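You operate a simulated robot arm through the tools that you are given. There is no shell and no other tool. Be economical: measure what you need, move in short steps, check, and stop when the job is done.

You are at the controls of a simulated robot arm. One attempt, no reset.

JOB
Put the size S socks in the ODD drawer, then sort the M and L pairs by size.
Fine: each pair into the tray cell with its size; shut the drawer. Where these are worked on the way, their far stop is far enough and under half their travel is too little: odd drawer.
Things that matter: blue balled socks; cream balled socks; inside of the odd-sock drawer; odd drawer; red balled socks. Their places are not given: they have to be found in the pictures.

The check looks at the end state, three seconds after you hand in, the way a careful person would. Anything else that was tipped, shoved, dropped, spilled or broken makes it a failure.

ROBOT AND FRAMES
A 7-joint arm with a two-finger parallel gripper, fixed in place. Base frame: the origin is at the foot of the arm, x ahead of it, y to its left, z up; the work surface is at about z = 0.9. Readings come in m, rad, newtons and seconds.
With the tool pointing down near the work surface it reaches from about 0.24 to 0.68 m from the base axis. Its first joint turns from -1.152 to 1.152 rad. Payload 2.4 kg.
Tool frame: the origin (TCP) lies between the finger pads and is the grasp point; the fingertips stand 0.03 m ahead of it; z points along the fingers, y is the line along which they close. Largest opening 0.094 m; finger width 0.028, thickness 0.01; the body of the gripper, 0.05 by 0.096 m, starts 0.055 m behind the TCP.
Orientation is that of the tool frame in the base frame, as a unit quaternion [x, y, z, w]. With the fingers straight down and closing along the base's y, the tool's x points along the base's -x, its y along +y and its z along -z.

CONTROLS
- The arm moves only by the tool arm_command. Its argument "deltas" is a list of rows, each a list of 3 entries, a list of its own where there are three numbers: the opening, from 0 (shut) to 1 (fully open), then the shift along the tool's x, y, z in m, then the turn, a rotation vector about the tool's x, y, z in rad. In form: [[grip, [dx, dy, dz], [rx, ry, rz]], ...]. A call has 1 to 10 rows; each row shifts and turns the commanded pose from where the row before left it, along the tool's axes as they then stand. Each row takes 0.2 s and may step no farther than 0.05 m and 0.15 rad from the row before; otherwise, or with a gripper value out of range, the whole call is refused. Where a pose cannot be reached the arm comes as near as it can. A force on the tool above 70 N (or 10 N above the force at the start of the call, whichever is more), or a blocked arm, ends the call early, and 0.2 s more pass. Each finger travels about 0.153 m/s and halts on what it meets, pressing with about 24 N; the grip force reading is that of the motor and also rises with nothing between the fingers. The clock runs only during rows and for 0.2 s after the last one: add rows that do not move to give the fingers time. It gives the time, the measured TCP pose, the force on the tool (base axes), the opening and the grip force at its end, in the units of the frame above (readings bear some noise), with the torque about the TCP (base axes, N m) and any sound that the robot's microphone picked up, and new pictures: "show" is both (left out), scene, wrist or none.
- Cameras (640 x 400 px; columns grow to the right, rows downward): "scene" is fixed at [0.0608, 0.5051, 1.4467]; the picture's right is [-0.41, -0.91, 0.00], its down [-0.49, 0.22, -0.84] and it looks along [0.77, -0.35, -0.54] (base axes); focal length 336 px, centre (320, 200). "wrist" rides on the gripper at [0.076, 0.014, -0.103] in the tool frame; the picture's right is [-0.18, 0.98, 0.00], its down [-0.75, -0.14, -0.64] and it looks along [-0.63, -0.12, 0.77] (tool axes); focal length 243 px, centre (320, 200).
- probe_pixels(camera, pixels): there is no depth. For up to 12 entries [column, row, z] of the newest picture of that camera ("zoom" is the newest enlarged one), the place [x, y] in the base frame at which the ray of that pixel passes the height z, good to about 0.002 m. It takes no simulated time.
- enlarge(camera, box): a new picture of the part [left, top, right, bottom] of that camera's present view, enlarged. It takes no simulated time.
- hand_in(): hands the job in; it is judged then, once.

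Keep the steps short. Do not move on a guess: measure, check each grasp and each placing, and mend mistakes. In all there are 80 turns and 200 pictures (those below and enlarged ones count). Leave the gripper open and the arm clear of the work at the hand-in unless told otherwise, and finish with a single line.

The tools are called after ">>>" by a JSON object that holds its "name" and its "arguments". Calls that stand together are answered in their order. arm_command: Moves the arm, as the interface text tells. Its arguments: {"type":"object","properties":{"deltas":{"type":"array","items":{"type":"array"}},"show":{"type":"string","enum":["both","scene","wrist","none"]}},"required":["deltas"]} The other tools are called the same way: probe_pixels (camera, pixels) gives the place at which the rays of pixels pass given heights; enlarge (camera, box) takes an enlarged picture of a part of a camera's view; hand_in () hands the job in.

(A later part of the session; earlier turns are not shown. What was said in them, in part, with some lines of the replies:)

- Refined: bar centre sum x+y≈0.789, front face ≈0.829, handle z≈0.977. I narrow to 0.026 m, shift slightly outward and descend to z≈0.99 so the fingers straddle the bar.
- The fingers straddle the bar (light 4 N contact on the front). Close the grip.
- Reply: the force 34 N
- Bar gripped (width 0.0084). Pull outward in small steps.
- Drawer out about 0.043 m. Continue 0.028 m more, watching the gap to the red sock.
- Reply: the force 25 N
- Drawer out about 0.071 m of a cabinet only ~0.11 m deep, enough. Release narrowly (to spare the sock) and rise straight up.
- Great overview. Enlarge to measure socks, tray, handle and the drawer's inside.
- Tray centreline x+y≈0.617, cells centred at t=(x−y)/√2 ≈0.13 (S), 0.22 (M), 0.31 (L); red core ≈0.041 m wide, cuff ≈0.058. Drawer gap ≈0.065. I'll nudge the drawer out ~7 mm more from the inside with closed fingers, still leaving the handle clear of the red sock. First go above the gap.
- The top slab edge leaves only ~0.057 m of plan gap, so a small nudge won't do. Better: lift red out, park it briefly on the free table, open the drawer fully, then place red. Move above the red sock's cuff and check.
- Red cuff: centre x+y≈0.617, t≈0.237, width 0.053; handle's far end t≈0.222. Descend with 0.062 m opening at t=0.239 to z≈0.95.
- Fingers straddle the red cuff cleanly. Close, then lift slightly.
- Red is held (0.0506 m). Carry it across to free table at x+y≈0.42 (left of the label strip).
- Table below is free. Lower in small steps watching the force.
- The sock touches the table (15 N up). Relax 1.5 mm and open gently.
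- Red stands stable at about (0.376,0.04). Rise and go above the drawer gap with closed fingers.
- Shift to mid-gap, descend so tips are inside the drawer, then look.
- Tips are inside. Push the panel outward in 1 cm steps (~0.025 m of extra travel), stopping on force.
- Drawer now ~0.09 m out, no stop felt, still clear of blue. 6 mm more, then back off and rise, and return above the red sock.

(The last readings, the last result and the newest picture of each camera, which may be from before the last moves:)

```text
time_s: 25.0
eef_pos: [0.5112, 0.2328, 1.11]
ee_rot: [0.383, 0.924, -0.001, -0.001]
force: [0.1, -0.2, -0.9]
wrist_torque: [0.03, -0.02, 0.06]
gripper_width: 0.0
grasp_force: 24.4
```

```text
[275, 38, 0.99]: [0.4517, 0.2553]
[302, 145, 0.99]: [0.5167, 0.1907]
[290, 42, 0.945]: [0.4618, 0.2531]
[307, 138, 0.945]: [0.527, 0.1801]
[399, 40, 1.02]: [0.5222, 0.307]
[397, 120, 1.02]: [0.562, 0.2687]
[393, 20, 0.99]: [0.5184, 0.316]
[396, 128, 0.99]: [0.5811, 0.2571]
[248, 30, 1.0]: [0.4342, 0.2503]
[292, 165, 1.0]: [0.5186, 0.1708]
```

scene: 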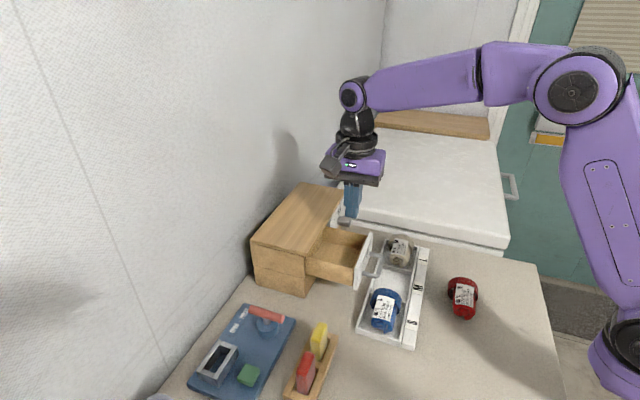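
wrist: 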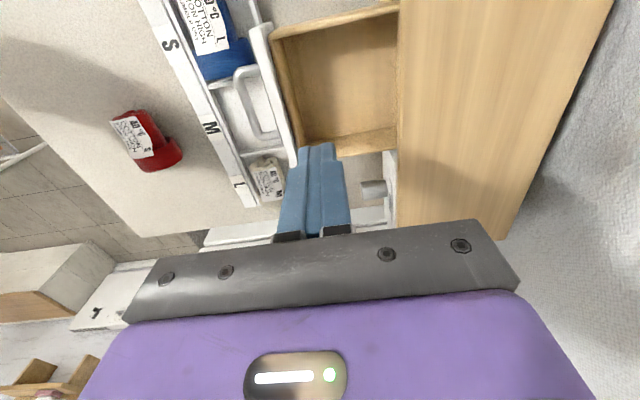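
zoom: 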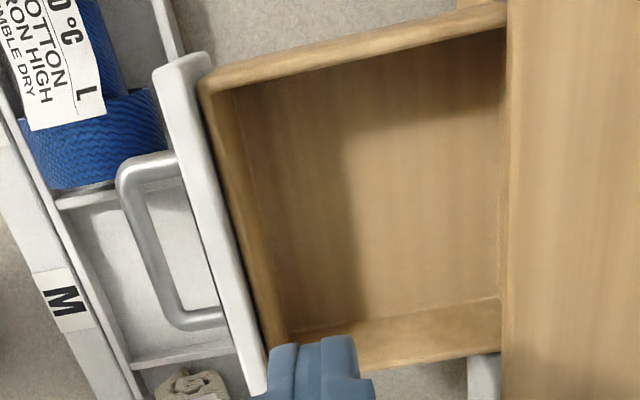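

Inside: x+y from ≈0.713 to 0.83 (0.083 m), t from 0.139 to 0.245. Return above the red sock with the same pose as at release.

>>> {"name": "arm_command", "arguments": {"deltas": [[0, [-0.0069, -0.0387, 0], [0, 0, 0]], [0, [-0.0069, -0.0387, 0], [0, 0, 0]], [0.3, [-0.0069, -0.0387, 0], [0, 0, 0]], [0.7, [-0.0069, -0.0387, 0], [0, 0, 0]], [0.7, [-0.0069, -0.0387, 0], [0, 0, 0]], [0.7, [-0.0067, -0.0384, 0], [0, 0, 0]], [0.7, [0, 0, 0.045], [0, 0, 0]], [0.7, [0, 0, 0.04], [0, 0, 0]], [0.7, [0, 0, 0], [0, 0, 0]]]}}

```text
time_s: 27.0
eef_pos: [0.3753, 0.04, 1.0256]
ee_rot: [0.383, 0.924, 0.0, 0.0]
force: [0.5, -0.4, 0.8]
wrist_torque: [-0.01, -0.06, 0.01]
gripper_width: 0.0658
grasp_force: 0.1
```

scene: 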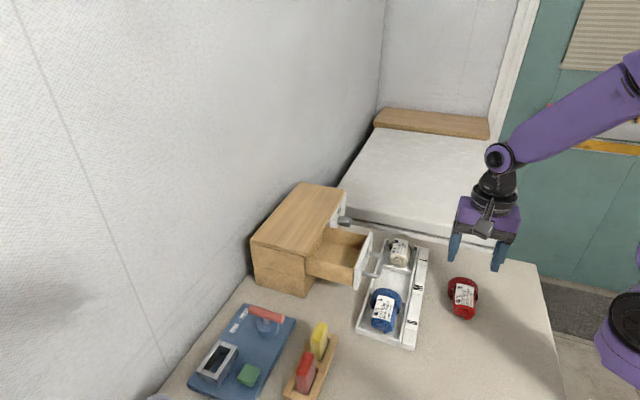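
wrist: 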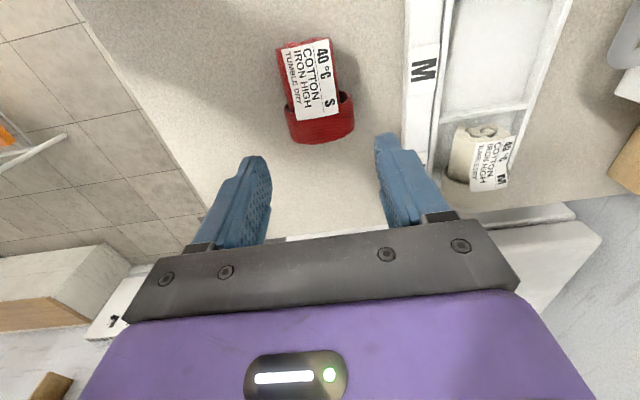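

Red has not moved. Descend, close, lift.

>>> {"name": "arm_command", "arguments": {"deltas": [[0.7, [0, 0, 0.03], [0, 0, 0]], [0.7, [0, 0, 0.03], [0, 0, 0]], [0.7, [0, 0, 0.019], [0, 0, 0]], [0.7, [0, 0, 0], [0, 0, 0]], [0.4, [0, 0, 0], [0, 0, 0]], [0.2, [0, 0, 0], [0, 0, 0]], [0.2, [0, 0, 0], [0, 0, 0]], [0.2, [0, 0, -0.03], [0, 0, 0]], [0.2, [0, 0, -0.045], [0, 0, 0]], [0.2, [0, 0, -0.045], [0, 0, 0]]]}}

```text
time_s: 29.2
eef_pos: [0.3759, 0.0387, 1.0681]
ee_rot: [0.382, 0.924, 0.0, 0.0]
force: [0.4, 0.0, 0.0]
wrist_torque: [-0.01, -0.03, -0.03]
gripper_width: 0.0505
grasp_force: 23.9
```

scene: 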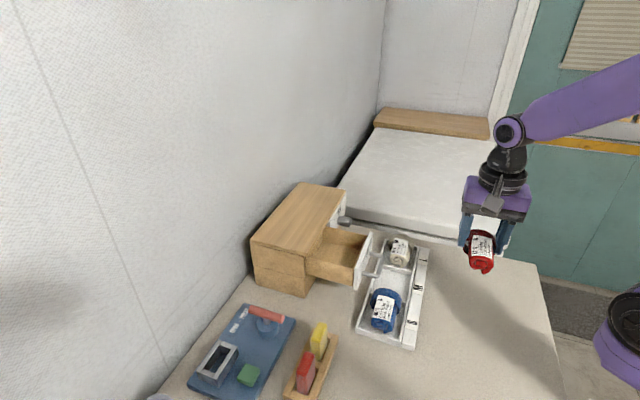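
wrist: 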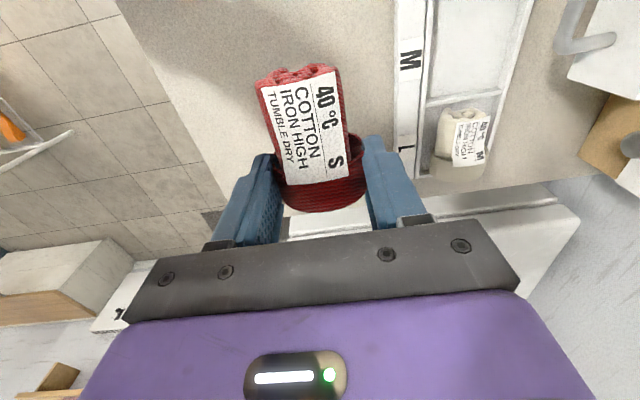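

Held. Carry above the drawer's middle at z≈1.085.

>>> {"name": "arm_command", "arguments": {"deltas": [[0.2, [0.0046, 0.042, -0.018], [0, 0, 0]], [0.2, [0.0046, 0.042, 0], [0, 0, 0]], [0.2, [0.0046, 0.042, 0], [0, 0, 0]], [0.2, [0.0046, 0.042, 0], [0, 0, 0]], [0.2, [0.0046, 0.042, 0], [0, 0, 0]], [0.2, [0.0046, 0.042, 0], [0, 0, 0]], [0.2, [0, 0, 0], [0, 0, 0]]]}}

```text
time_s: 30.8
eef_pos: [0.5345, 0.2378, 1.0824]
ee_rot: [0.383, 0.924, -0.001, 0.0]
force: [0.5, 0.5, -0.4]
wrist_torque: [0.0, 0.01, -0.01]
gripper_width: 0.0504
grasp_force: 24.3
```

scene: 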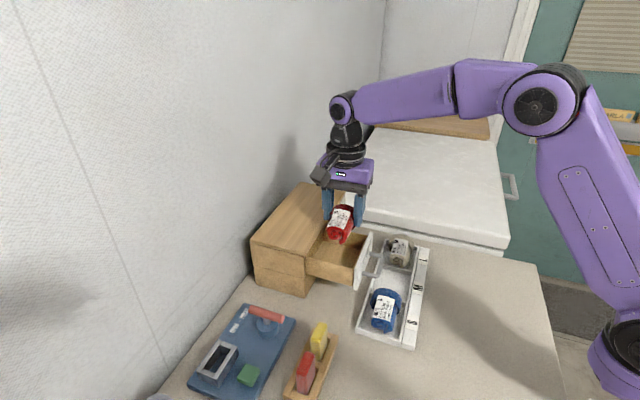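
wrist: 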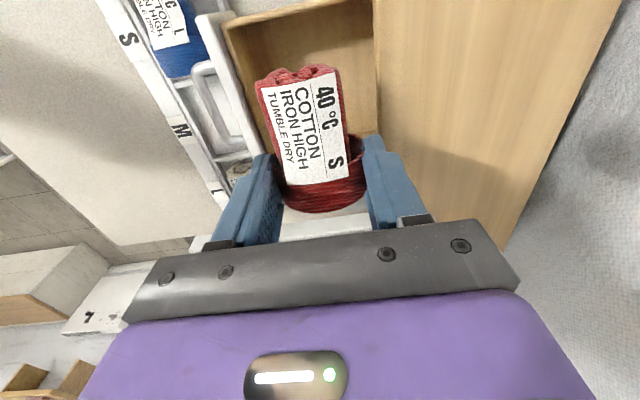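

Position x+y=0.772, t=0.210 as wanted; fingers have ~5 mm each side. Lower to z≈1.02 and look.

>>> {"name": "arm_command", "arguments": {"deltas": [[0.2, [0, -0.0005, 0.02], [0, 0, 0]], [0.2, [0, 0, 0.02], [0, 0, 0]], [0.2, [0, 0, 0.02], [0, 0, 0]], [0.2, [0, 0, 0], [0, 0, 0]]]}}

```text
time_s: 31.8
eef_pos: [0.5329, 0.2381, 1.0243]
ee_rot: [0.383, 0.924, 0.001, 0.0]
force: [0.2, 0.9, -0.7]
wrist_torque: [-0.01, -0.01, -0.02]
gripper_width: 0.0504
grasp_force: 23.6
```

scene: 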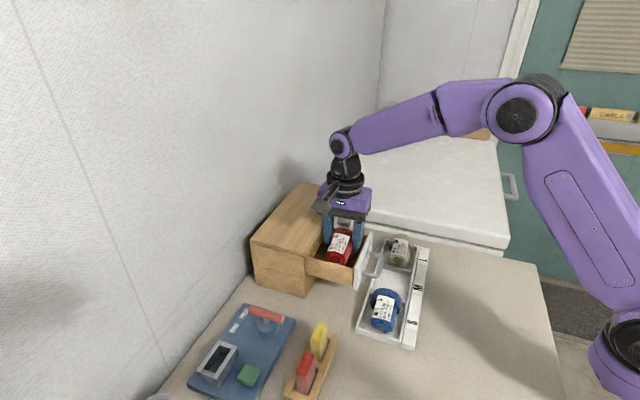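
wrist: 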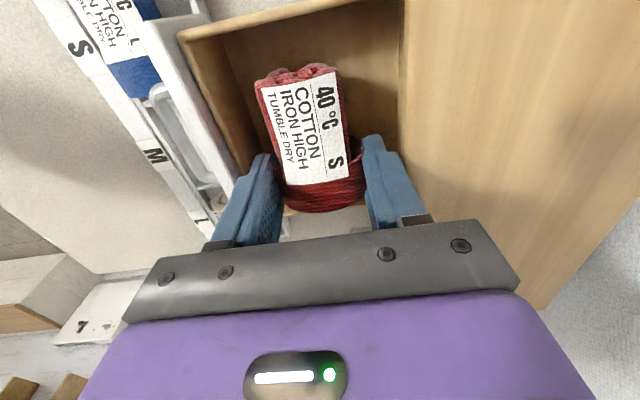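

Clear on all sides. Lower further in small steps feeling for the floor.

>>> {"name": "arm_command", "arguments": {"deltas": [[0.2, [0, 0, 0.012], [0, 0, 0]], [0.2, [0, 0, 0.01], [0, 0, 0]], [0.2, [0, 0, 0.005], [0, 0, 0]], [0.2, [0, 0, 0], [0, 0, 0]]]}}

```text
time_s: 32.8
eef_pos: [0.5363, 0.2384, 1.0004]
ee_rot: [0.383, 0.924, 0.004, 0.003]
force: [-0.7, 0.1, 42.5]
wrist_torque: [0.34, 0.32, -0.04]
gripper_width: 0.051
grasp_force: 24.1
```

scene: 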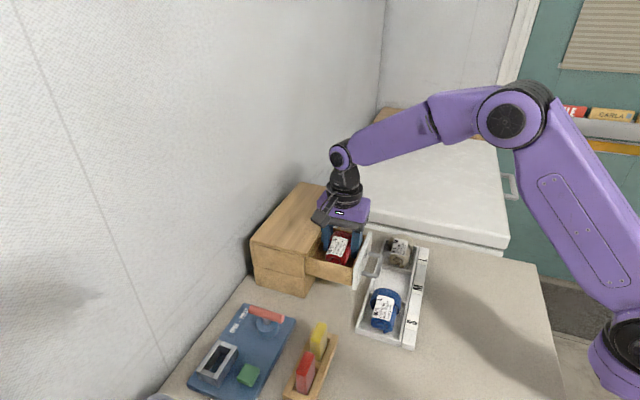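
wrist: 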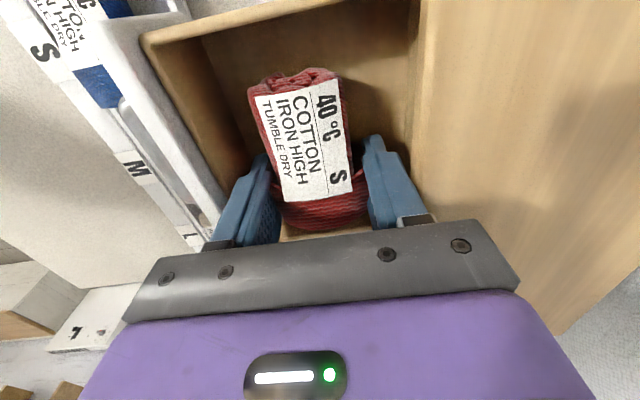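

Floor contact (42 N). Relax upward 4 mm and open to ~0.060 m.

>>> {"name": "arm_command", "arguments": {"deltas": [[0.2, [0, 0, -0.003], [0, 0, 0]], [0.2, [0, 0, 0], [0, 0, 0]], [0.55, [0, 0, 0], [0, 0, 0]], [0.62, [0, 0, 0], [0, 0, 0]], [0.62, [0, 0, 0], [0, 0, 0]]], "show": "wrist"}}

```text
time_s: 34.0
eef_pos: [0.5331, 0.2373, 0.998]
ee_rot: [0.383, 0.924, -0.001, -0.001]
force: [-2.3, -5.1, 0.4]
wrist_torque: [0.07, -0.23, 0.03]
gripper_width: 0.0549
grasp_force: 0.1
```

wrist: 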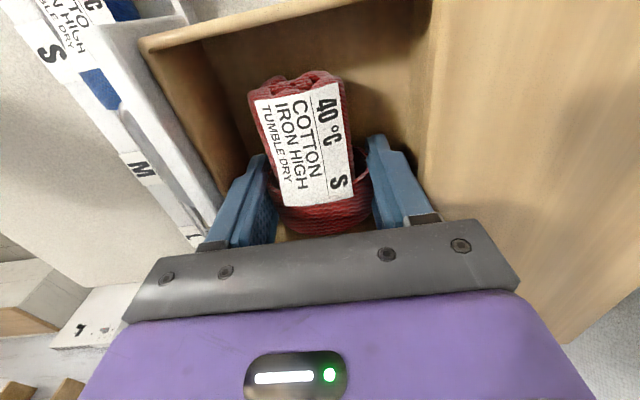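

Red rests on the floor, fingers free. The rear finger lightly touches the cabinet; shift 2 mm outward and rise.

>>> {"name": "arm_command", "arguments": {"deltas": [[0.6, [0, -0.002, 0], [0, 0, 0]], [0.6, [0, 0, -0.015], [0, 0, 0]], [0.6, [0, 0, -0.03], [0, 0, 0]], [0.6, [0, 0, -0.045], [0, 0, 0]], [0.6, [0, 0, -0.04], [0, 0, 0]], [0.6, [0, 0, 0], [0, 0, 0]]]}}

```text
time_s: 35.4
eef_pos: [0.5331, 0.2383, 1.1324]
ee_rot: [0.382, 0.924, 0.0, 0.0]
force: [0.3, 0.3, 0.9]
wrist_torque: [0.01, -0.05, -0.02]
gripper_width: 0.0562
grasp_force: 0.2
```

scene: 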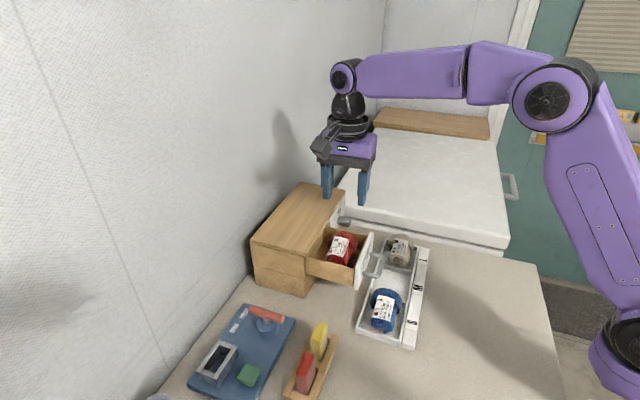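
wrist: 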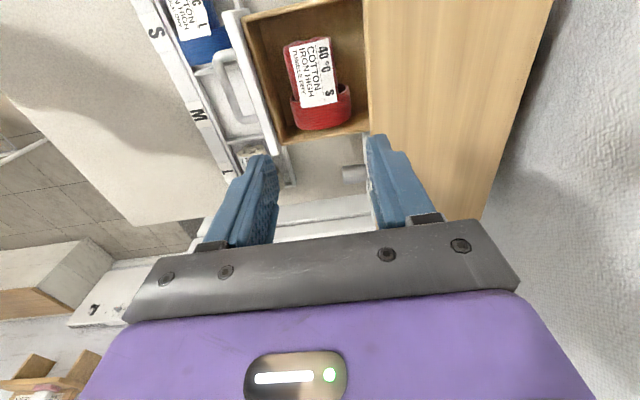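

Red sits in the drawer. Check its height against the drawer's walls before shutting.

>>> {"name": "enlarge", "arguments": {"camera": "scene", "box": [290, 200, 410, 300]}}

>>> {"name": "enlarge", "arguments": {"camera": "wrist", "box": [200, 0, 400, 150]}}

```text
4.00 times, centred on (350, 250) of scene
```

zoom: 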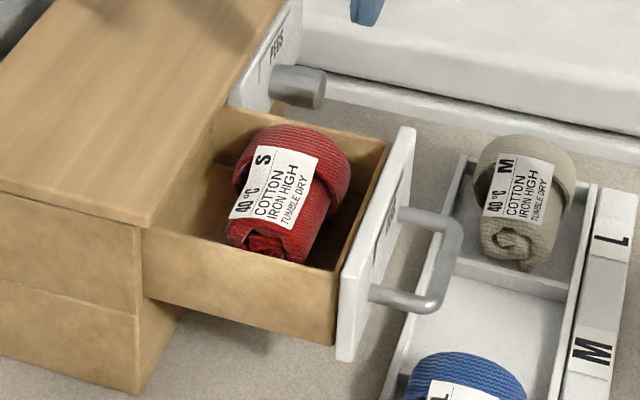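

```text
2.67 times, centred on (300, 75) of wrist
```

zoom: 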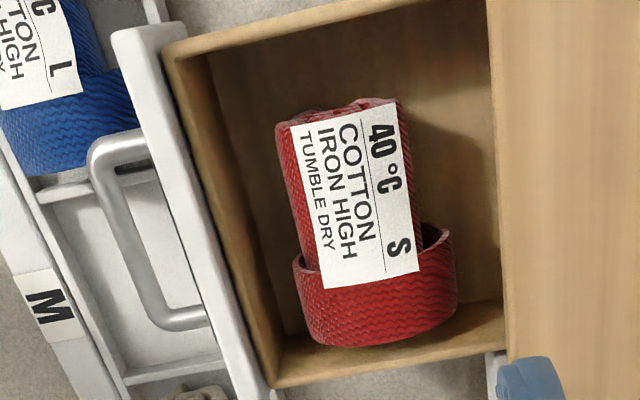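

>>> {"name": "probe_pixels", "arguments": {"camera": "wrist", "pixels": [[329.2, 93.7, 0.98], [329.2, 93.7, 1.02], [241.5, 8, 0.98], [241.5, 8, 1.02], [363, 2, 1.0], [371, 125, 1.0], [371, 125, 1.04]]}}

>>> {"name": "probe_pixels", "arguments": {"camera": "scene", "pixels": [[335.5, 240, 0.98], [335.5, 240, 1.02], [353, 267, 0.98], [353, 267, 1.02], [307, 257, 1.0], [307, 257, 1.04], [347, 190, 1.0], [347, 190, 1.04]]}}

```text
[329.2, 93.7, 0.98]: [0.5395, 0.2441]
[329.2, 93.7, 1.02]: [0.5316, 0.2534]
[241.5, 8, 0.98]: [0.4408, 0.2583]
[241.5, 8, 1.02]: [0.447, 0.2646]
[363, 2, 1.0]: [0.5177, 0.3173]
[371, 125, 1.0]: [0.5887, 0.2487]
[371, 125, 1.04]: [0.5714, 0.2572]
```

```text
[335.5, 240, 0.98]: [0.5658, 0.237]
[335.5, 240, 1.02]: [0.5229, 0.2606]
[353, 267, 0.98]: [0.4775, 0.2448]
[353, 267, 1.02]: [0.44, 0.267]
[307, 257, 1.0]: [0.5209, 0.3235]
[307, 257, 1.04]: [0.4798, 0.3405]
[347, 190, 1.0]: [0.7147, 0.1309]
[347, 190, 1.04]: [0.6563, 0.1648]
```

Label corner at z≈1.010, panel top ≈1.015, cabinet top ≈1.02+: it should just pass. I'll shut gently by pushing the handle bar with closed fingers. Move over to the tray side of the handle (M cell is empty).

>>> {"name": "arm_command", "arguments": {"deltas": [[0.3, [0.005, -0.041, 0], [0, 0, 0]], [0, [0.005, -0.041, 0], [0, 0, 0]], [0, [0.0055, -0.041, 0], [0, 0, 0]], [0, [0, 0, 0.03], [0, 0, 0]], [0, [0, 0, 0], [0, 0, 0]]]}}

```text
time_s: 36.6
eef_pos: [0.4335, 0.1621, 1.1017]
ee_rot: [0.383, 0.924, 0.0, -0.001]
force: [-0.2, -0.4, -0.2]
wrist_torque: [0.01, 0.04, 0.01]
gripper_width: 0.0
grasp_force: 24.3
```

scene: 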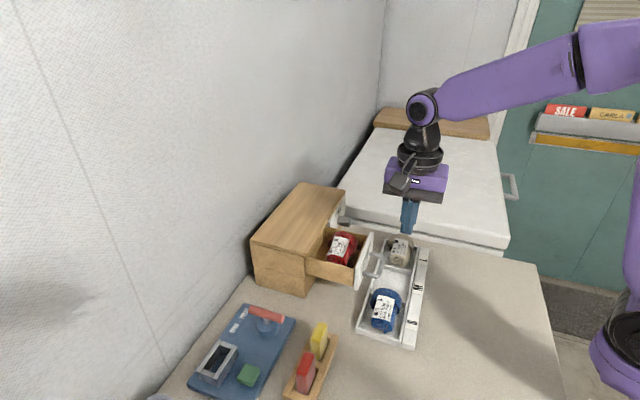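
wrist: 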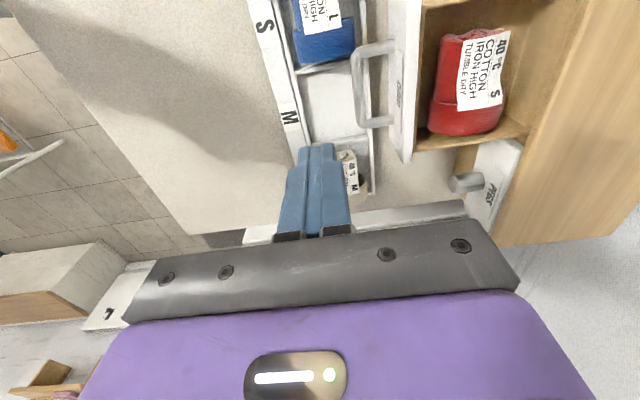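

>>> {"name": "probe_pixels", "arguments": {"camera": "wrist", "pixels": [[352, 62, 0.977], [360, 122, 0.977], [356, 92, 0.977], [398, 60, 1.01], [325, 62, 0.94]]}}

```text
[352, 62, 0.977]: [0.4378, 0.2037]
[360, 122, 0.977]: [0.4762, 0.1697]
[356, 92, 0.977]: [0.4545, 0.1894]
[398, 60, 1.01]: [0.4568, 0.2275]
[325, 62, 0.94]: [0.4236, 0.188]
```

Bar's outer side at x+y≈0.643, t 0.166–0.217; I'm at t=0.192. Descend beside it and push the first ~0.06 m.

>>> {"name": "arm_command", "arguments": {"deltas": [[0, [0, 0, 0.035], [0, 0, 0]], [0, [0, 0, 0.035], [0, 0, 0]], [0, [0, 0, 0.034], [0, 0, 0]], [0, [0, 0.02, 0], [0, 0, 0]], [0, [0, 0.015, 0], [0, 0, 0]], [0, [0, 0.015, 0], [0, 0, 0]], [0, [0, 0.015, 0], [0, 0, 0]], [0, [0, 0, 0], [0, 0, 0]]]}}

```text
time_s: 38.4
eef_pos: [0.4796, 0.2086, 0.9978]
ee_rot: [0.382, 0.924, 0.0, -0.001]
force: [-0.7, -0.4, 0.1]
wrist_torque: [-0.01, 0.01, -0.02]
gripper_width: 0.0
grasp_force: 23.5
```

scene: 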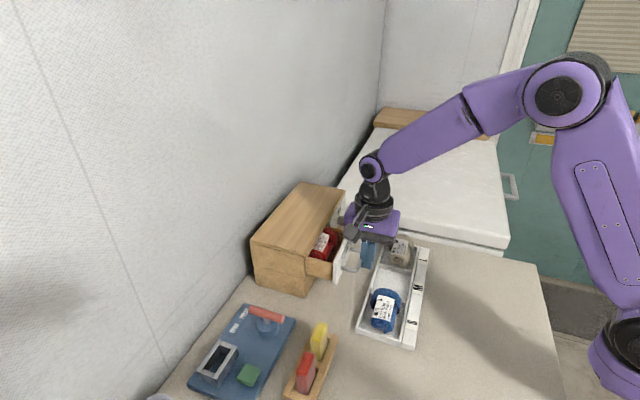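
wrist: 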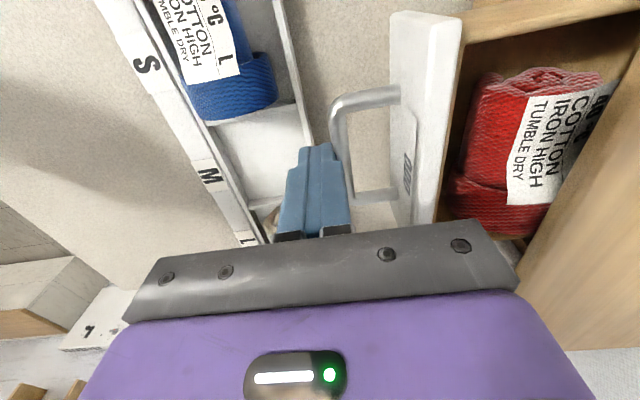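

It slides in without force. Continue in small steps.

>>> {"name": "arm_command", "arguments": {"deltas": [[0, [0, 0.012, 0], [0, 0, 0]], [0, [0, 0.012, 0], [0, 0, 0]], [0, [0, 0.01, 0], [0, 0, 0]], [0, [0, 0, 0], [0, 0, 0]]]}}

```text
time_s: 39.4
eef_pos: [0.5036, 0.231, 0.9963]
ee_rot: [0.383, 0.924, 0.0, 0.0]
force: [-0.3, -0.1, 0.9]
wrist_torque: [-0.06, -0.04, -0.02]
gripper_width: 0.0
grasp_force: 24.3
```

scene: 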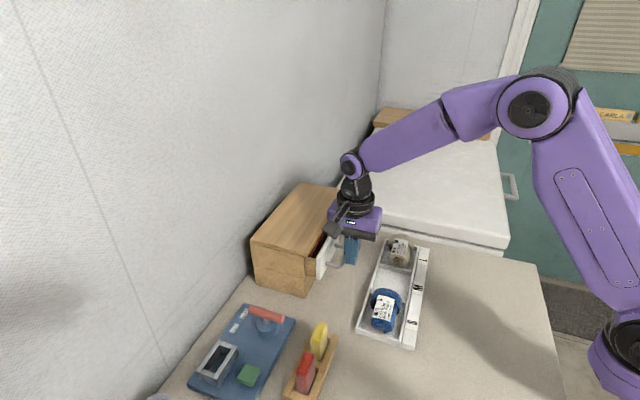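
wrist: 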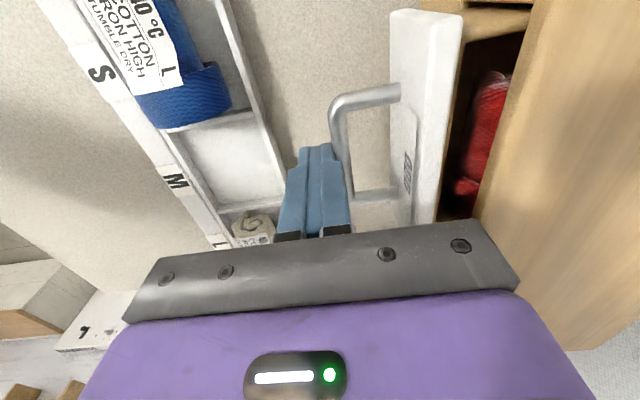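

The sock passes under the top freely. TCP x+y is 0.735; shut position ≈0.769–0.775. Continue.

>>> {"name": "arm_command", "arguments": {"deltas": [[0, [0, 0.01, 0], [0, 0, 0]], [0, [0, 0.008, 0], [0, 0, 0]], [0, [0, 0.006, 0], [0, 0, 0]], [0, [0, 0.004, 0], [0, 0, 0]], [0, [0, 0, 0], [0, 0, 0]]]}}

```text
time_s: 40.6
eef_pos: [0.5204, 0.2473, 0.996]
ee_rot: [0.383, 0.924, -0.006, -0.005]
force: [-28.9, -20.7, 16.7]
wrist_torque: [-0.2, 0.32, 0.09]
gripper_width: 0.0
grasp_force: 24.1
```

scene: 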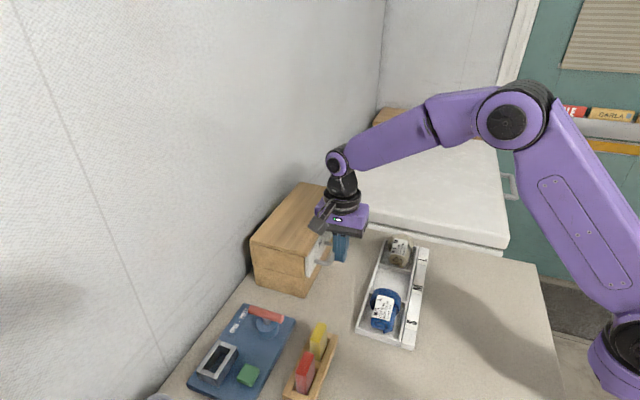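
wrist: 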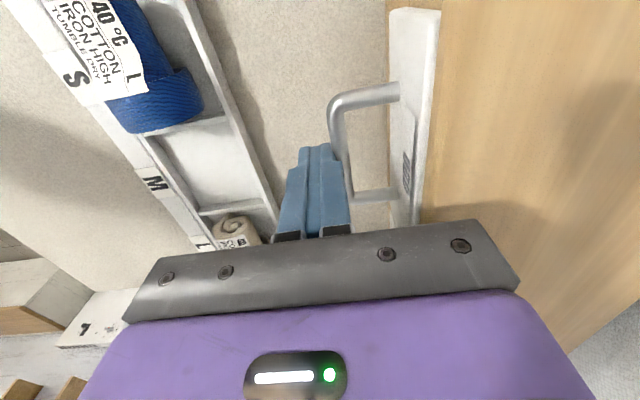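

Firm stop (36 N) at x+y=0.768: shut. Back off, rise and verify flush with PEGS.

>>> {"name": "arm_command", "arguments": {"deltas": [[0, [0, -0.03, 0], [0, 0, 0]], [0, [0, -0.02, -0.03], [0, 0, 0]], [0, [0, -0.02, -0.045], [0, 0, 0]], [0.3, [0, -0.03, -0.03], [0, 0, 0]], [0.7, [0, 0, 0], [0, 0, 0]], [0.7, [0, 0, 0], [0, 0, 0]]]}}

>>> {"name": "enlarge", "arguments": {"camera": "scene", "box": [240, 170, 440, 350]}}

>>> {"name": "enlarge", "arguments": {"camera": "wrist", "box": [240, 0, 480, 200]}}

```text
time_s: 42.0
eef_pos: [0.4524, 0.1794, 1.1024]
ee_rot: [0.383, 0.924, -0.001, 0.0]
force: [-0.1, 0.4, 0.0]
wrist_torque: [0.03, 0.02, 0.03]
gripper_width: 0.0661
grasp_force: 0.1
```

scene: 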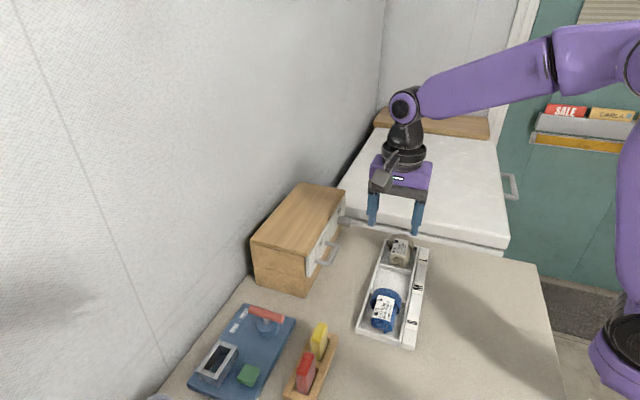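
wrist: 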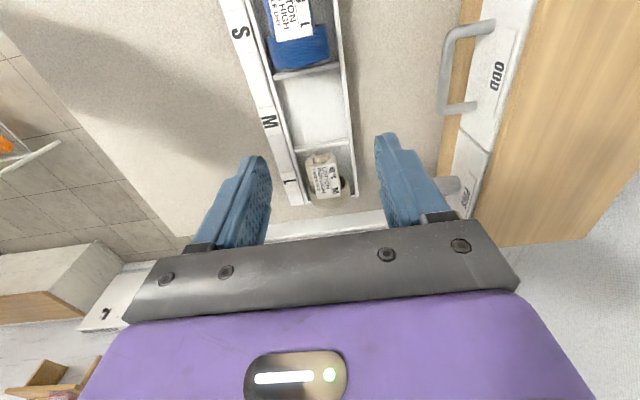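

```text
2.22 times, centred on (340, 260) of scene
```

zoom: 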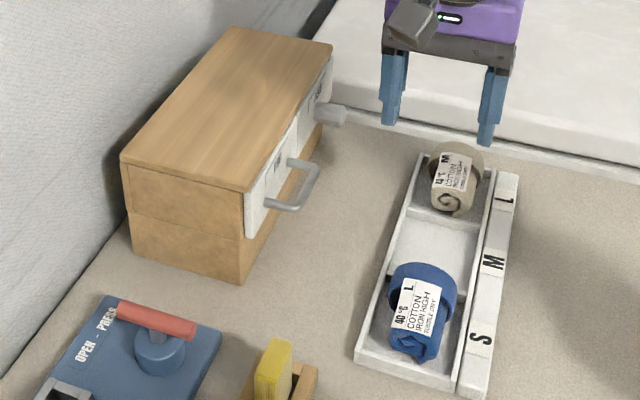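

```text
2.00 times, centred on (360, 100) of wrist
```

zoom: 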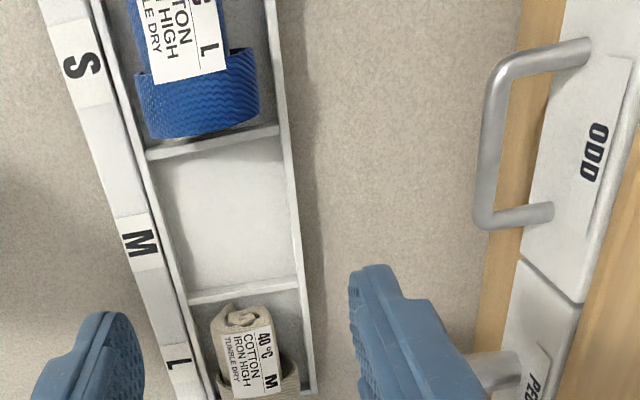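

Drawer is flush with the PEGS front. Now cream (M): move above the L cell.

>>> {"name": "arm_command", "arguments": {"deltas": [[0.7, [-0.04, -0.0035, 0], [0, 0, 0]], [0.7, [-0.04, -0.0035, 0], [0, 0, 0]], [0.7, [-0.04, -0.0035, 0], [0, 0, 0]], [0.7, [0, 0, 0], [0, 0, 0]]], "show": "wrist"}}

>>> {"name": "enlarge", "arguments": {"camera": "wrist", "box": [260, 0, 420, 140]}}

```text
time_s: 43.0
eef_pos: [0.5285, 0.0861, 1.1029]
ee_rot: [0.383, 0.924, -0.001, 0.001]
force: [-0.9, 0.5, -0.2]
wrist_torque: [-0.01, -0.02, -0.01]
gripper_width: 0.0657
grasp_force: 0.0
```

wrist: 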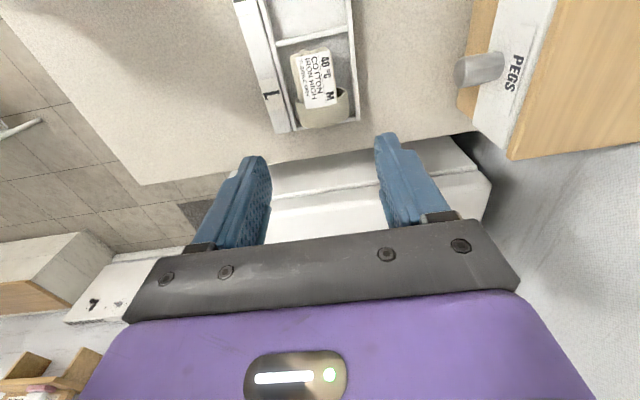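

```text
2.86 times, centred on (340, 70) of wrist
```

zoom: 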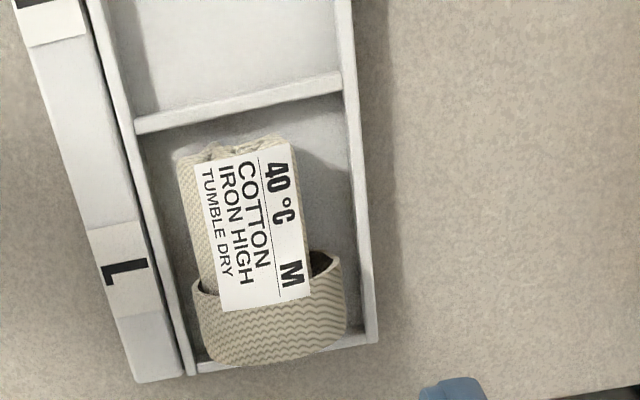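

>>> {"name": "probe_pixels", "arguments": {"camera": "zoom", "pixels": [[198, 325, 0.93], [346, 305, 0.93], [275, 366, 0.945], [325, 255, 0.955], [180, 160, 0.935], [295, 145, 0.935], [196, 368, 0.92], [372, 340, 0.92], [145, 125, 0.92], [345, 78, 0.92]]}}

```text
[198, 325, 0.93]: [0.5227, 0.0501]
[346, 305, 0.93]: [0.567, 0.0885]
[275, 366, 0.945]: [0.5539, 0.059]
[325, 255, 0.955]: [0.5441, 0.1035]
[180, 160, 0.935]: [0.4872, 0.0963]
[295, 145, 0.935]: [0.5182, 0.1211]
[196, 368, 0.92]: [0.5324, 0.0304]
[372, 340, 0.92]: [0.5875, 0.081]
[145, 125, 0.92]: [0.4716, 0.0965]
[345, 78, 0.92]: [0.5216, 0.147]
```

Cream cuff: centre x+y≈0.615, t≈0.332, width ≈0.058. Descend at t=0.330 with 0.073 m opening to z≈0.949.

>>> {"name": "arm_command", "arguments": {"deltas": [[0.78, [-0.0172, 0, 0.03], [0, 0, 0]], [0.78, [0, 0, 0.04], [0, 0, 0]], [0.78, [0, 0, 0.03], [0, 0, 0]], [0.78, [0, 0, 0.03], [0, 0, 0]], [0.78, [0, 0, 0.024], [0, 0, 0]], [0.78, [0, 0, 0], [0, 0, 0]]]}}

```text
time_s: 44.4
eef_pos: [0.5418, 0.0758, 0.9472]
ee_rot: [0.383, 0.924, -0.001, 0.0]
force: [-2.0, -0.4, 6.0]
wrist_torque: [-0.1, 0.21, -0.01]
gripper_width: 0.0735
grasp_force: 0.2
```

scene: 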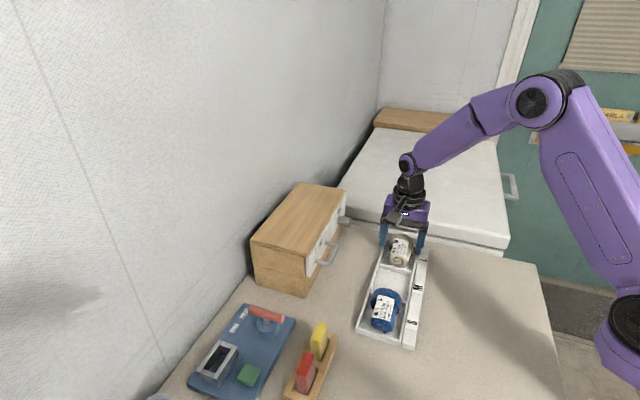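
wrist: 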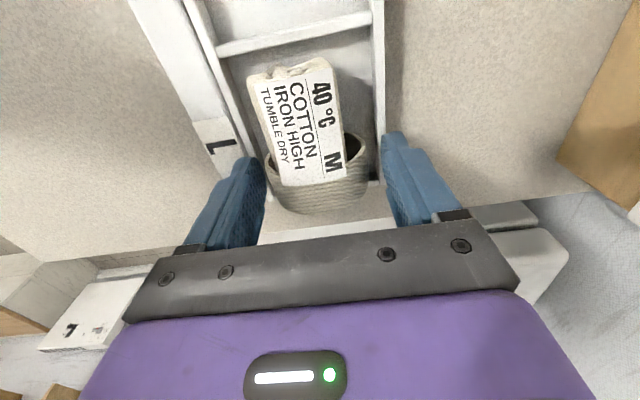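

Tips lightly touch the tray rim (6 N). Raise 4 mm, then close and lift.

>>> {"name": "arm_command", "arguments": {"deltas": [[0.78, [0, 0, -0.004], [0, 0, 0]], [0.45, [0, 0, 0], [0, 0, 0]], [0.25, [0, 0, 0], [0, 0, 0]], [0.25, [0, 0, 0], [0, 0, 0]], [0.25, [0, 0, -0.02], [0, 0, 0]], [0.25, [0, 0, -0.03], [0, 0, 0]], [0.25, [0, 0, 0], [0, 0, 0]]]}}

```text
time_s: 46.0
eef_pos: [0.5425, 0.0747, 1.0018]
ee_rot: [0.382, 0.924, 0.0, 0.0]
force: [-0.6, -0.6, -0.9]
wrist_torque: [-0.02, 0.0, -0.01]
gripper_width: 0.0505
grasp_force: 24.1
```

scene: 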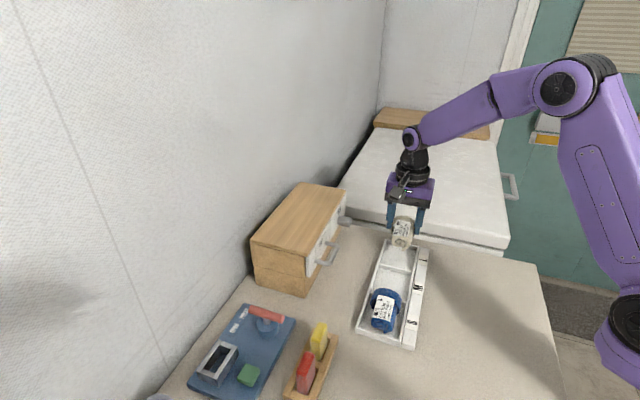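
wrist: 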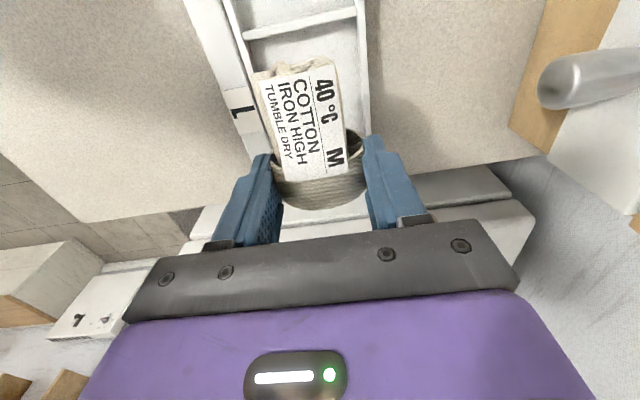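

Cream held (0.0505 m). Move 0.092 m along −t to the M cell and lower part-way.

>>> {"name": "arm_command", "arguments": {"deltas": [[0.25, [0.031, -0.0005, 0], [0, 0, 0]], [0.25, [0.031, 0, 0], [0, 0, 0]], [0.25, [0.03, 0, 0], [0, 0, 0]], [0.25, [0, 0, 0.02], [0, 0, 0]], [0.25, [0, 0, 0.015], [0, 0, 0]], [0.25, [0, 0, 0], [0, 0, 0]]]}}

```text
time_s: 47.4
eef_pos: [0.4774, 0.1393, 0.9671]
ee_rot: [0.383, 0.924, -0.001, 0.0]
force: [0.0, 0.3, -0.3]
wrist_torque: [-0.01, 0.01, 0.04]
gripper_width: 0.0504
grasp_force: 24.1
```

scene: 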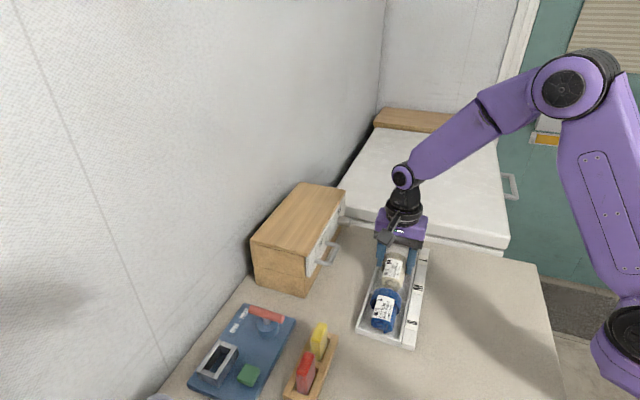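
wrist: 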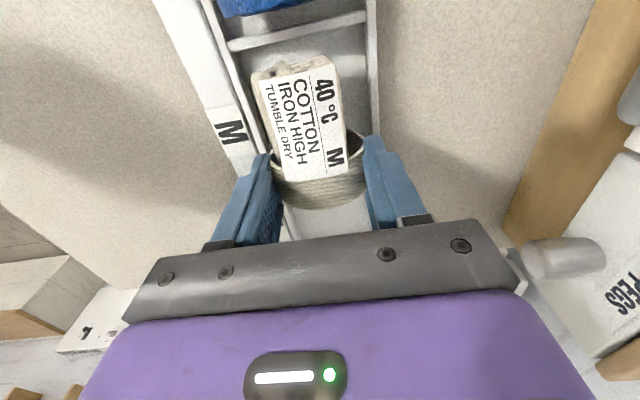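

Aligned with the M cell (t=0.239, clear of both dividers). Lower to the floor.

>>> {"name": "arm_command", "arguments": {"deltas": [[0.25, [0, 0, 0.01], [0, 0, 0]], [0.25, [0, 0, 0.005], [0, 0, 0]], [0.25, [0, 0, 0.002], [0, 0, 0]], [0.25, [0, 0, 0], [0, 0, 0]]], "show": "none"}}

```text
time_s: 48.4
eef_pos: [0.4772, 0.1397, 0.9504]
ee_rot: [0.383, 0.924, 0.001, 0.0]
force: [-5.3, -3.9, 20.6]
wrist_torque: [0.07, 0.5, 0.12]
gripper_width: 0.0502
grasp_force: 23.7
```

Floor contact (21 N). Relax 1.5 mm, open gently, then rise.

>>> {"name": "arm_command", "arguments": {"deltas": [[0.25, [0, 0, -0.0015], [0, 0, 0]], [0.54, [0, 0, 0], [0, 0, 0]], [0.6, [0, 0, 0], [0, 0, 0]], [0.68, [0, 0, 0], [0, 0, 0]], [0.68, [0, 0, -0.02], [0, 0, 0]], [0.68, [0, 0, -0.04], [0, 0, 0]], [0.68, [0, 0, -0.045], [0, 0, 0]], [0.68, [0.05, 0, -0.0], [0, 0, 0]], [0.68, [0.04, 0, 0], [0, 0, 0]], [0.68, [0, 0, 0], [0, 0, 0]]]}}

>>> {"name": "enlarge", "arguments": {"camera": "wrist", "box": [230, 0, 430, 170]}}

```text
time_s: 50.6
eef_pos: [0.4137, 0.2032, 1.0553]
ee_rot: [0.382, 0.924, 0.0, 0.0]
force: [0.1, 0.3, 0.3]
wrist_torque: [-0.01, -0.03, 0.02]
gripper_width: 0.0639
grasp_force: 0.1
```

scene: 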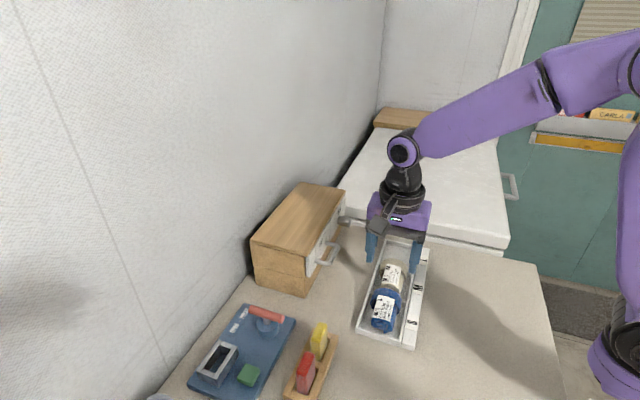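
wrist: 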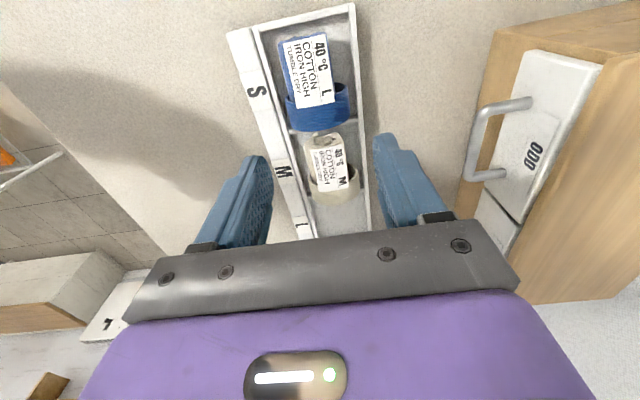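

```text
2.35 times, centred on (330, 85) of wrist
```

zoom: 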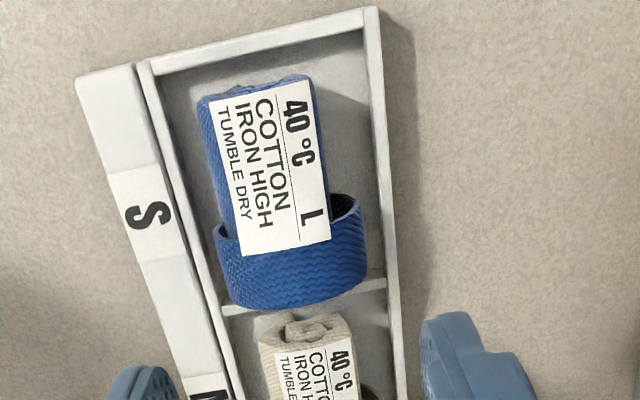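

Cream rests in M. Measure the blue cuff.

>>> {"name": "probe_pixels", "arguments": {"camera": "zoom", "pixels": [[220, 272, 0.935], [367, 252, 0.935], [295, 309, 0.94], [355, 195, 0.96], [200, 100, 0.935], [318, 85, 0.935], [222, 308, 0.92], [385, 280, 0.92], [380, 8, 0.92], [150, 62, 0.92]]}}

```text
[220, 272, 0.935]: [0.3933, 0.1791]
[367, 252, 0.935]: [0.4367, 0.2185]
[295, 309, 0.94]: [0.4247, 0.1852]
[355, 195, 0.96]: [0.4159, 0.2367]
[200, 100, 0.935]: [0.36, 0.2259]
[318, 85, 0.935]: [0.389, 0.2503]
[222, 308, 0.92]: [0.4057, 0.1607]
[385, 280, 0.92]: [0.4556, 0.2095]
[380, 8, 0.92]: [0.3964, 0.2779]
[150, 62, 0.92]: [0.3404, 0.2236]
```

Blue cuff centre x+y≈0.614, t≈0.150 – I'm right above it. Descend to z≈0.952, close, lift.

>>> {"name": "arm_command", "arguments": {"deltas": [[0.75, [0, -0.001, 0.035], [0, 0, 0]], [0.75, [0, 0, 0.035], [0, 0, 0]], [0.75, [0, 0, 0.0325], [0, 0, 0]], [0.75, [0, 0, 0], [0, 0, 0]]], "show": "wrist"}}

```text
time_s: 51.6
eef_pos: [0.4109, 0.2013, 0.952]
ee_rot: [0.383, 0.924, 0.0, 0.0]
force: [0.2, 0.2, 0.1]
wrist_torque: [-0.02, -0.01, -0.01]
gripper_width: 0.0705
grasp_force: 0.0
```

wrist: 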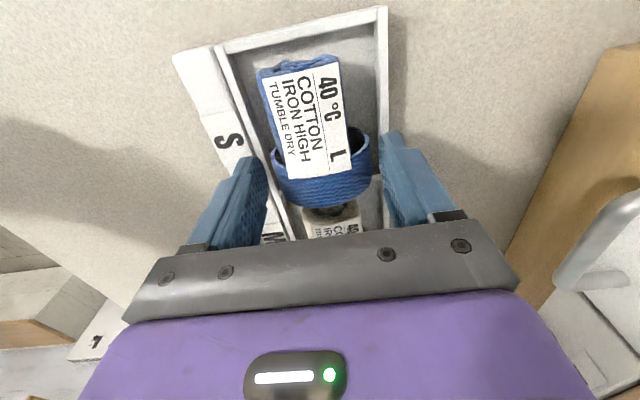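

>>> {"name": "arm_command", "arguments": {"deltas": [[0.45, [0, 0, 0], [0, 0, 0]], [0.25, [0, 0, 0], [0, 0, 0]], [0.25, [0, 0, 0], [0, 0, 0]], [0.25, [0, 0, -0.03], [0, 0, 0]], [0.25, [0, 0, -0.045], [0, 0, 0]], [0.25, [0, 0, -0.035], [0, 0, 0]], [0.25, [0, 0, 0], [0, 0, 0]]]}}

```text
time_s: 53.2
eef_pos: [0.4116, 0.2021, 1.0634]
ee_rot: [0.383, 0.924, 0.0, 0.001]
force: [0.5, -1.0, -1.0]
wrist_torque: [-0.01, 0.02, -0.05]
gripper_width: 0.0506
grasp_force: 23.9
```

scene: 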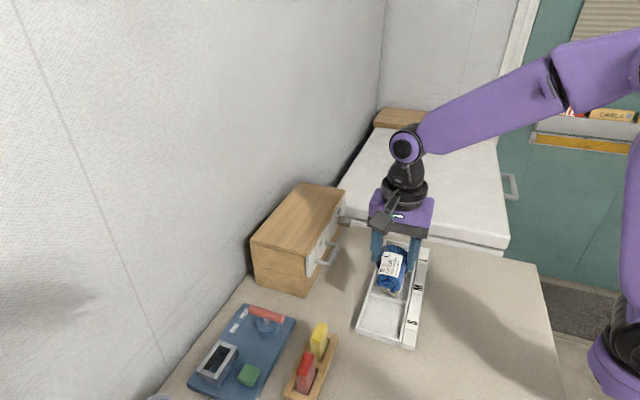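
wrist: 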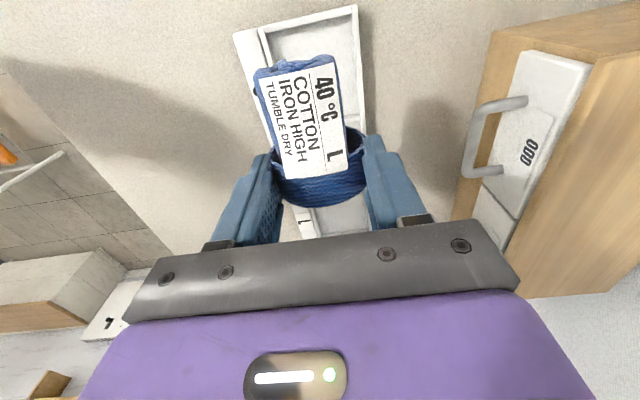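

Blue held. Carry over cream to the L cell (t→0.328) and lower part-way.

>>> {"name": "arm_command", "arguments": {"deltas": [[0.25, [-0.045, 0.0005, 0], [0, 0, 0]], [0.25, [-0.045, 0.0005, 0], [0, 0, 0]], [0.25, [-0.045, 0.0005, 0], [0, 0, 0]], [0.25, [-0.045, 0.0005, 0], [0, 0, 0]], [0.25, [0, 0, 0], [0, 0, 0]], [0.25, [0, 0, 0.04], [0, 0, 0]], [0.25, [0, 0, 0.04], [0, 0, 0]], [0.25, [0, 0, 0], [0, 0, 0]]]}}

```text
time_s: 55.0
eef_pos: [0.5416, 0.0759, 0.9842]
ee_rot: [0.382, 0.924, 0.0, 0.0]
force: [0.0, 0.1, 0.1]
wrist_torque: [-0.02, 0.0, 0.0]
gripper_width: 0.0504
grasp_force: 24.1
```

scene: 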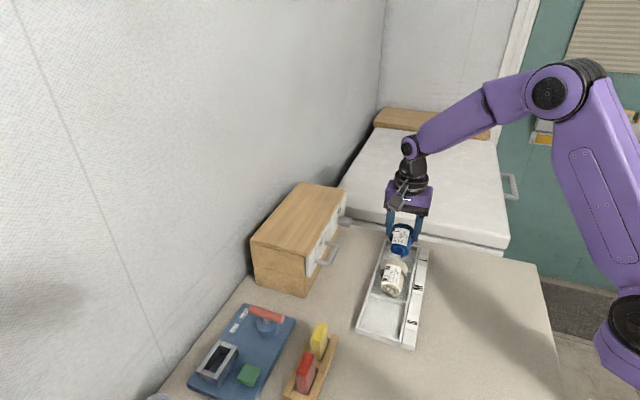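
wrist: 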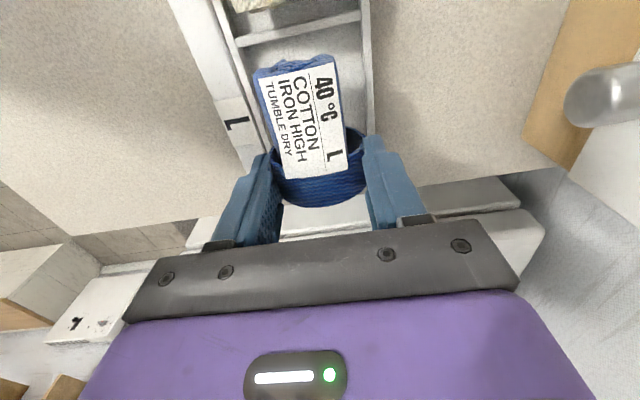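

Aligned with L. Lower to contact.

>>> {"name": "arm_command", "arguments": {"deltas": [[0.25, [0.002, 0, 0.015], [0, 0, 0]], [0.25, [0, 0, 0.01], [0, 0, 0]], [0.25, [0, 0, 0.005], [0, 0, 0]], [0.25, [0, 0, 0.003], [0, 0, 0]], [0.25, [0, 0, 0], [0, 0, 0]]]}}

```text
time_s: 56.2
eef_pos: [0.5413, 0.0769, 0.9527]
ee_rot: [0.383, 0.924, 0.0, 0.0]
force: [-10.0, -2.3, 28.0]
wrist_torque: [0.24, 0.71, 0.2]
gripper_width: 0.0506
grasp_force: 23.8
```

scene: 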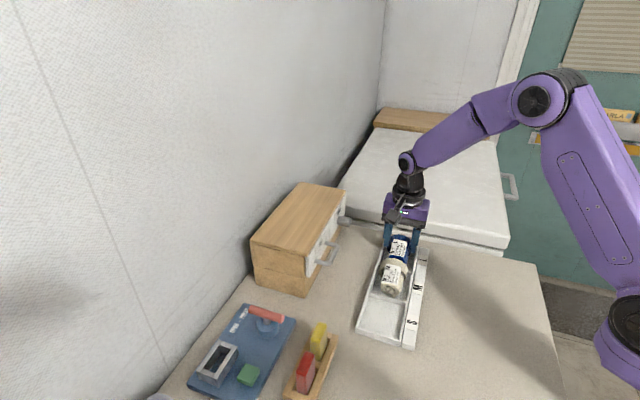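
wrist: 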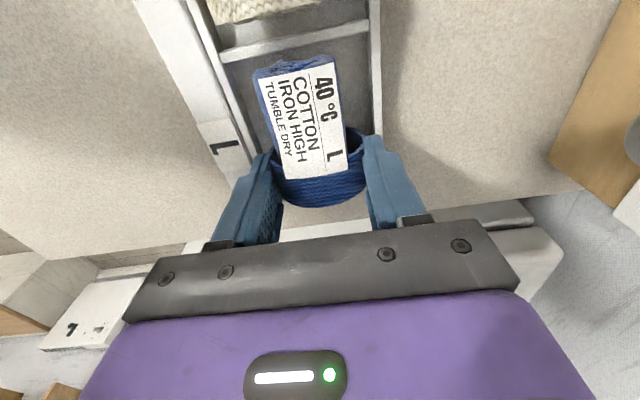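

At the pick height (0.952) with 28 N: on the floor, inside L. Relax, open gently, rise and retreat to inspect.

>>> {"name": "arm_command", "arguments": {"deltas": [[0.25, [0, 0, -0.002], [0, 0, 0]], [0.54, [0, 0, 0], [0, 0, 0]], [0.6, [0, 0, 0], [0, 0, 0]], [0.68, [0, 0, 0], [0, 0, 0]], [0.68, [0, 0, -0.02], [0, 0, 0]], [0.68, [0, 0, -0.045], [0, 0, 0]], [0.68, [0, 0, -0.05], [0, 0, 0]], [0.8, [0.03, 0, -0.04], [0, 0, 0]], [1, [0.03, 0, -0.04], [0, 0, 0]], [1, [0.04, 0, -0.02], [0, 0, 0]]]}}

>>> {"name": "enlarge", "arguments": {"camera": "scene", "box": [240, 170, 440, 350]}}

>>> {"name": "enlarge", "arguments": {"camera": "wrist", "box": [240, 0, 460, 170]}}

```text
time_s: 58.4
eef_pos: [0.4688, 0.1508, 1.1686]
ee_rot: [0.382, 0.924, 0.0, 0.0]
force: [-0.9, -0.3, 0.9]
wrist_torque: [0.02, -0.02, 0.03]
gripper_width: 0.0942
grasp_force: 0.0
```

scene: 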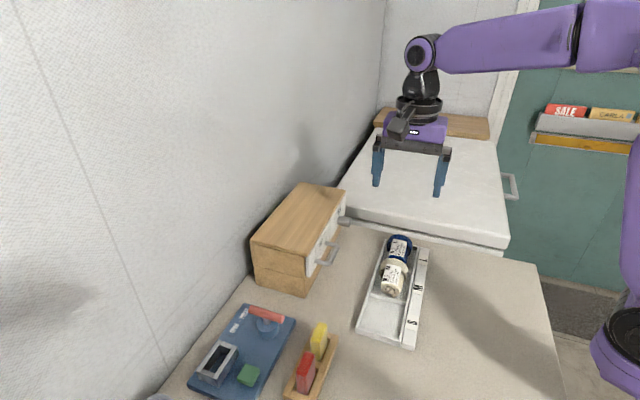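
wrist: 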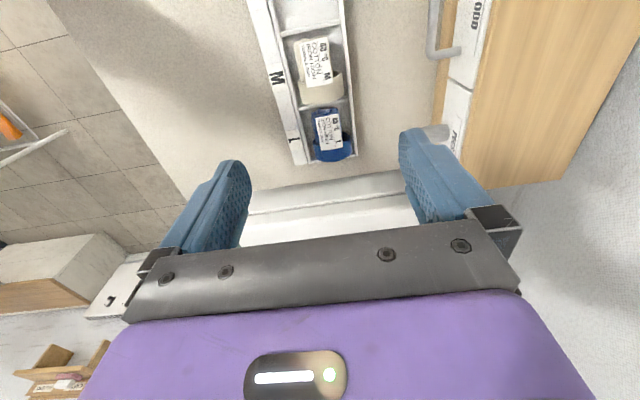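

```text
2.22 times, centred on (340, 260) of scene
```

zoom: 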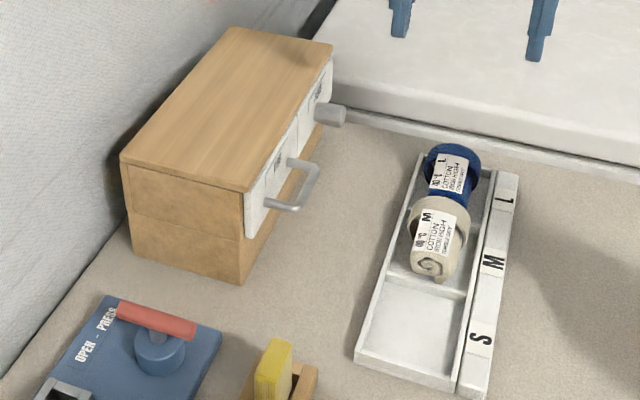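

```text
2.35 times, centred on (350, 85) of wrist
```

zoom: 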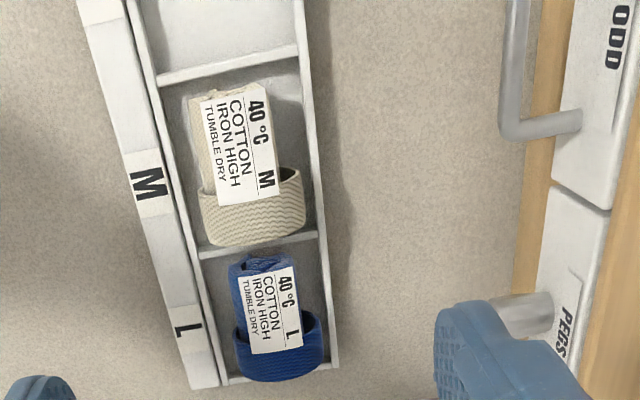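

Cream (M) is in the M cell and blue (L) in the L cell. Red is in the shut ODD drawer, which sits flush with PEGS. The gripper is open and clear, and nothing else has moved, so I'm handing in.

>>> {"name": "hand_in", "arguments": {}}

```text
The job is handed in.
```

Job handed in: red S socks are in the shut ODD drawer, cream M in the M cell, blue L in the L cell, gripper open and arm clear.
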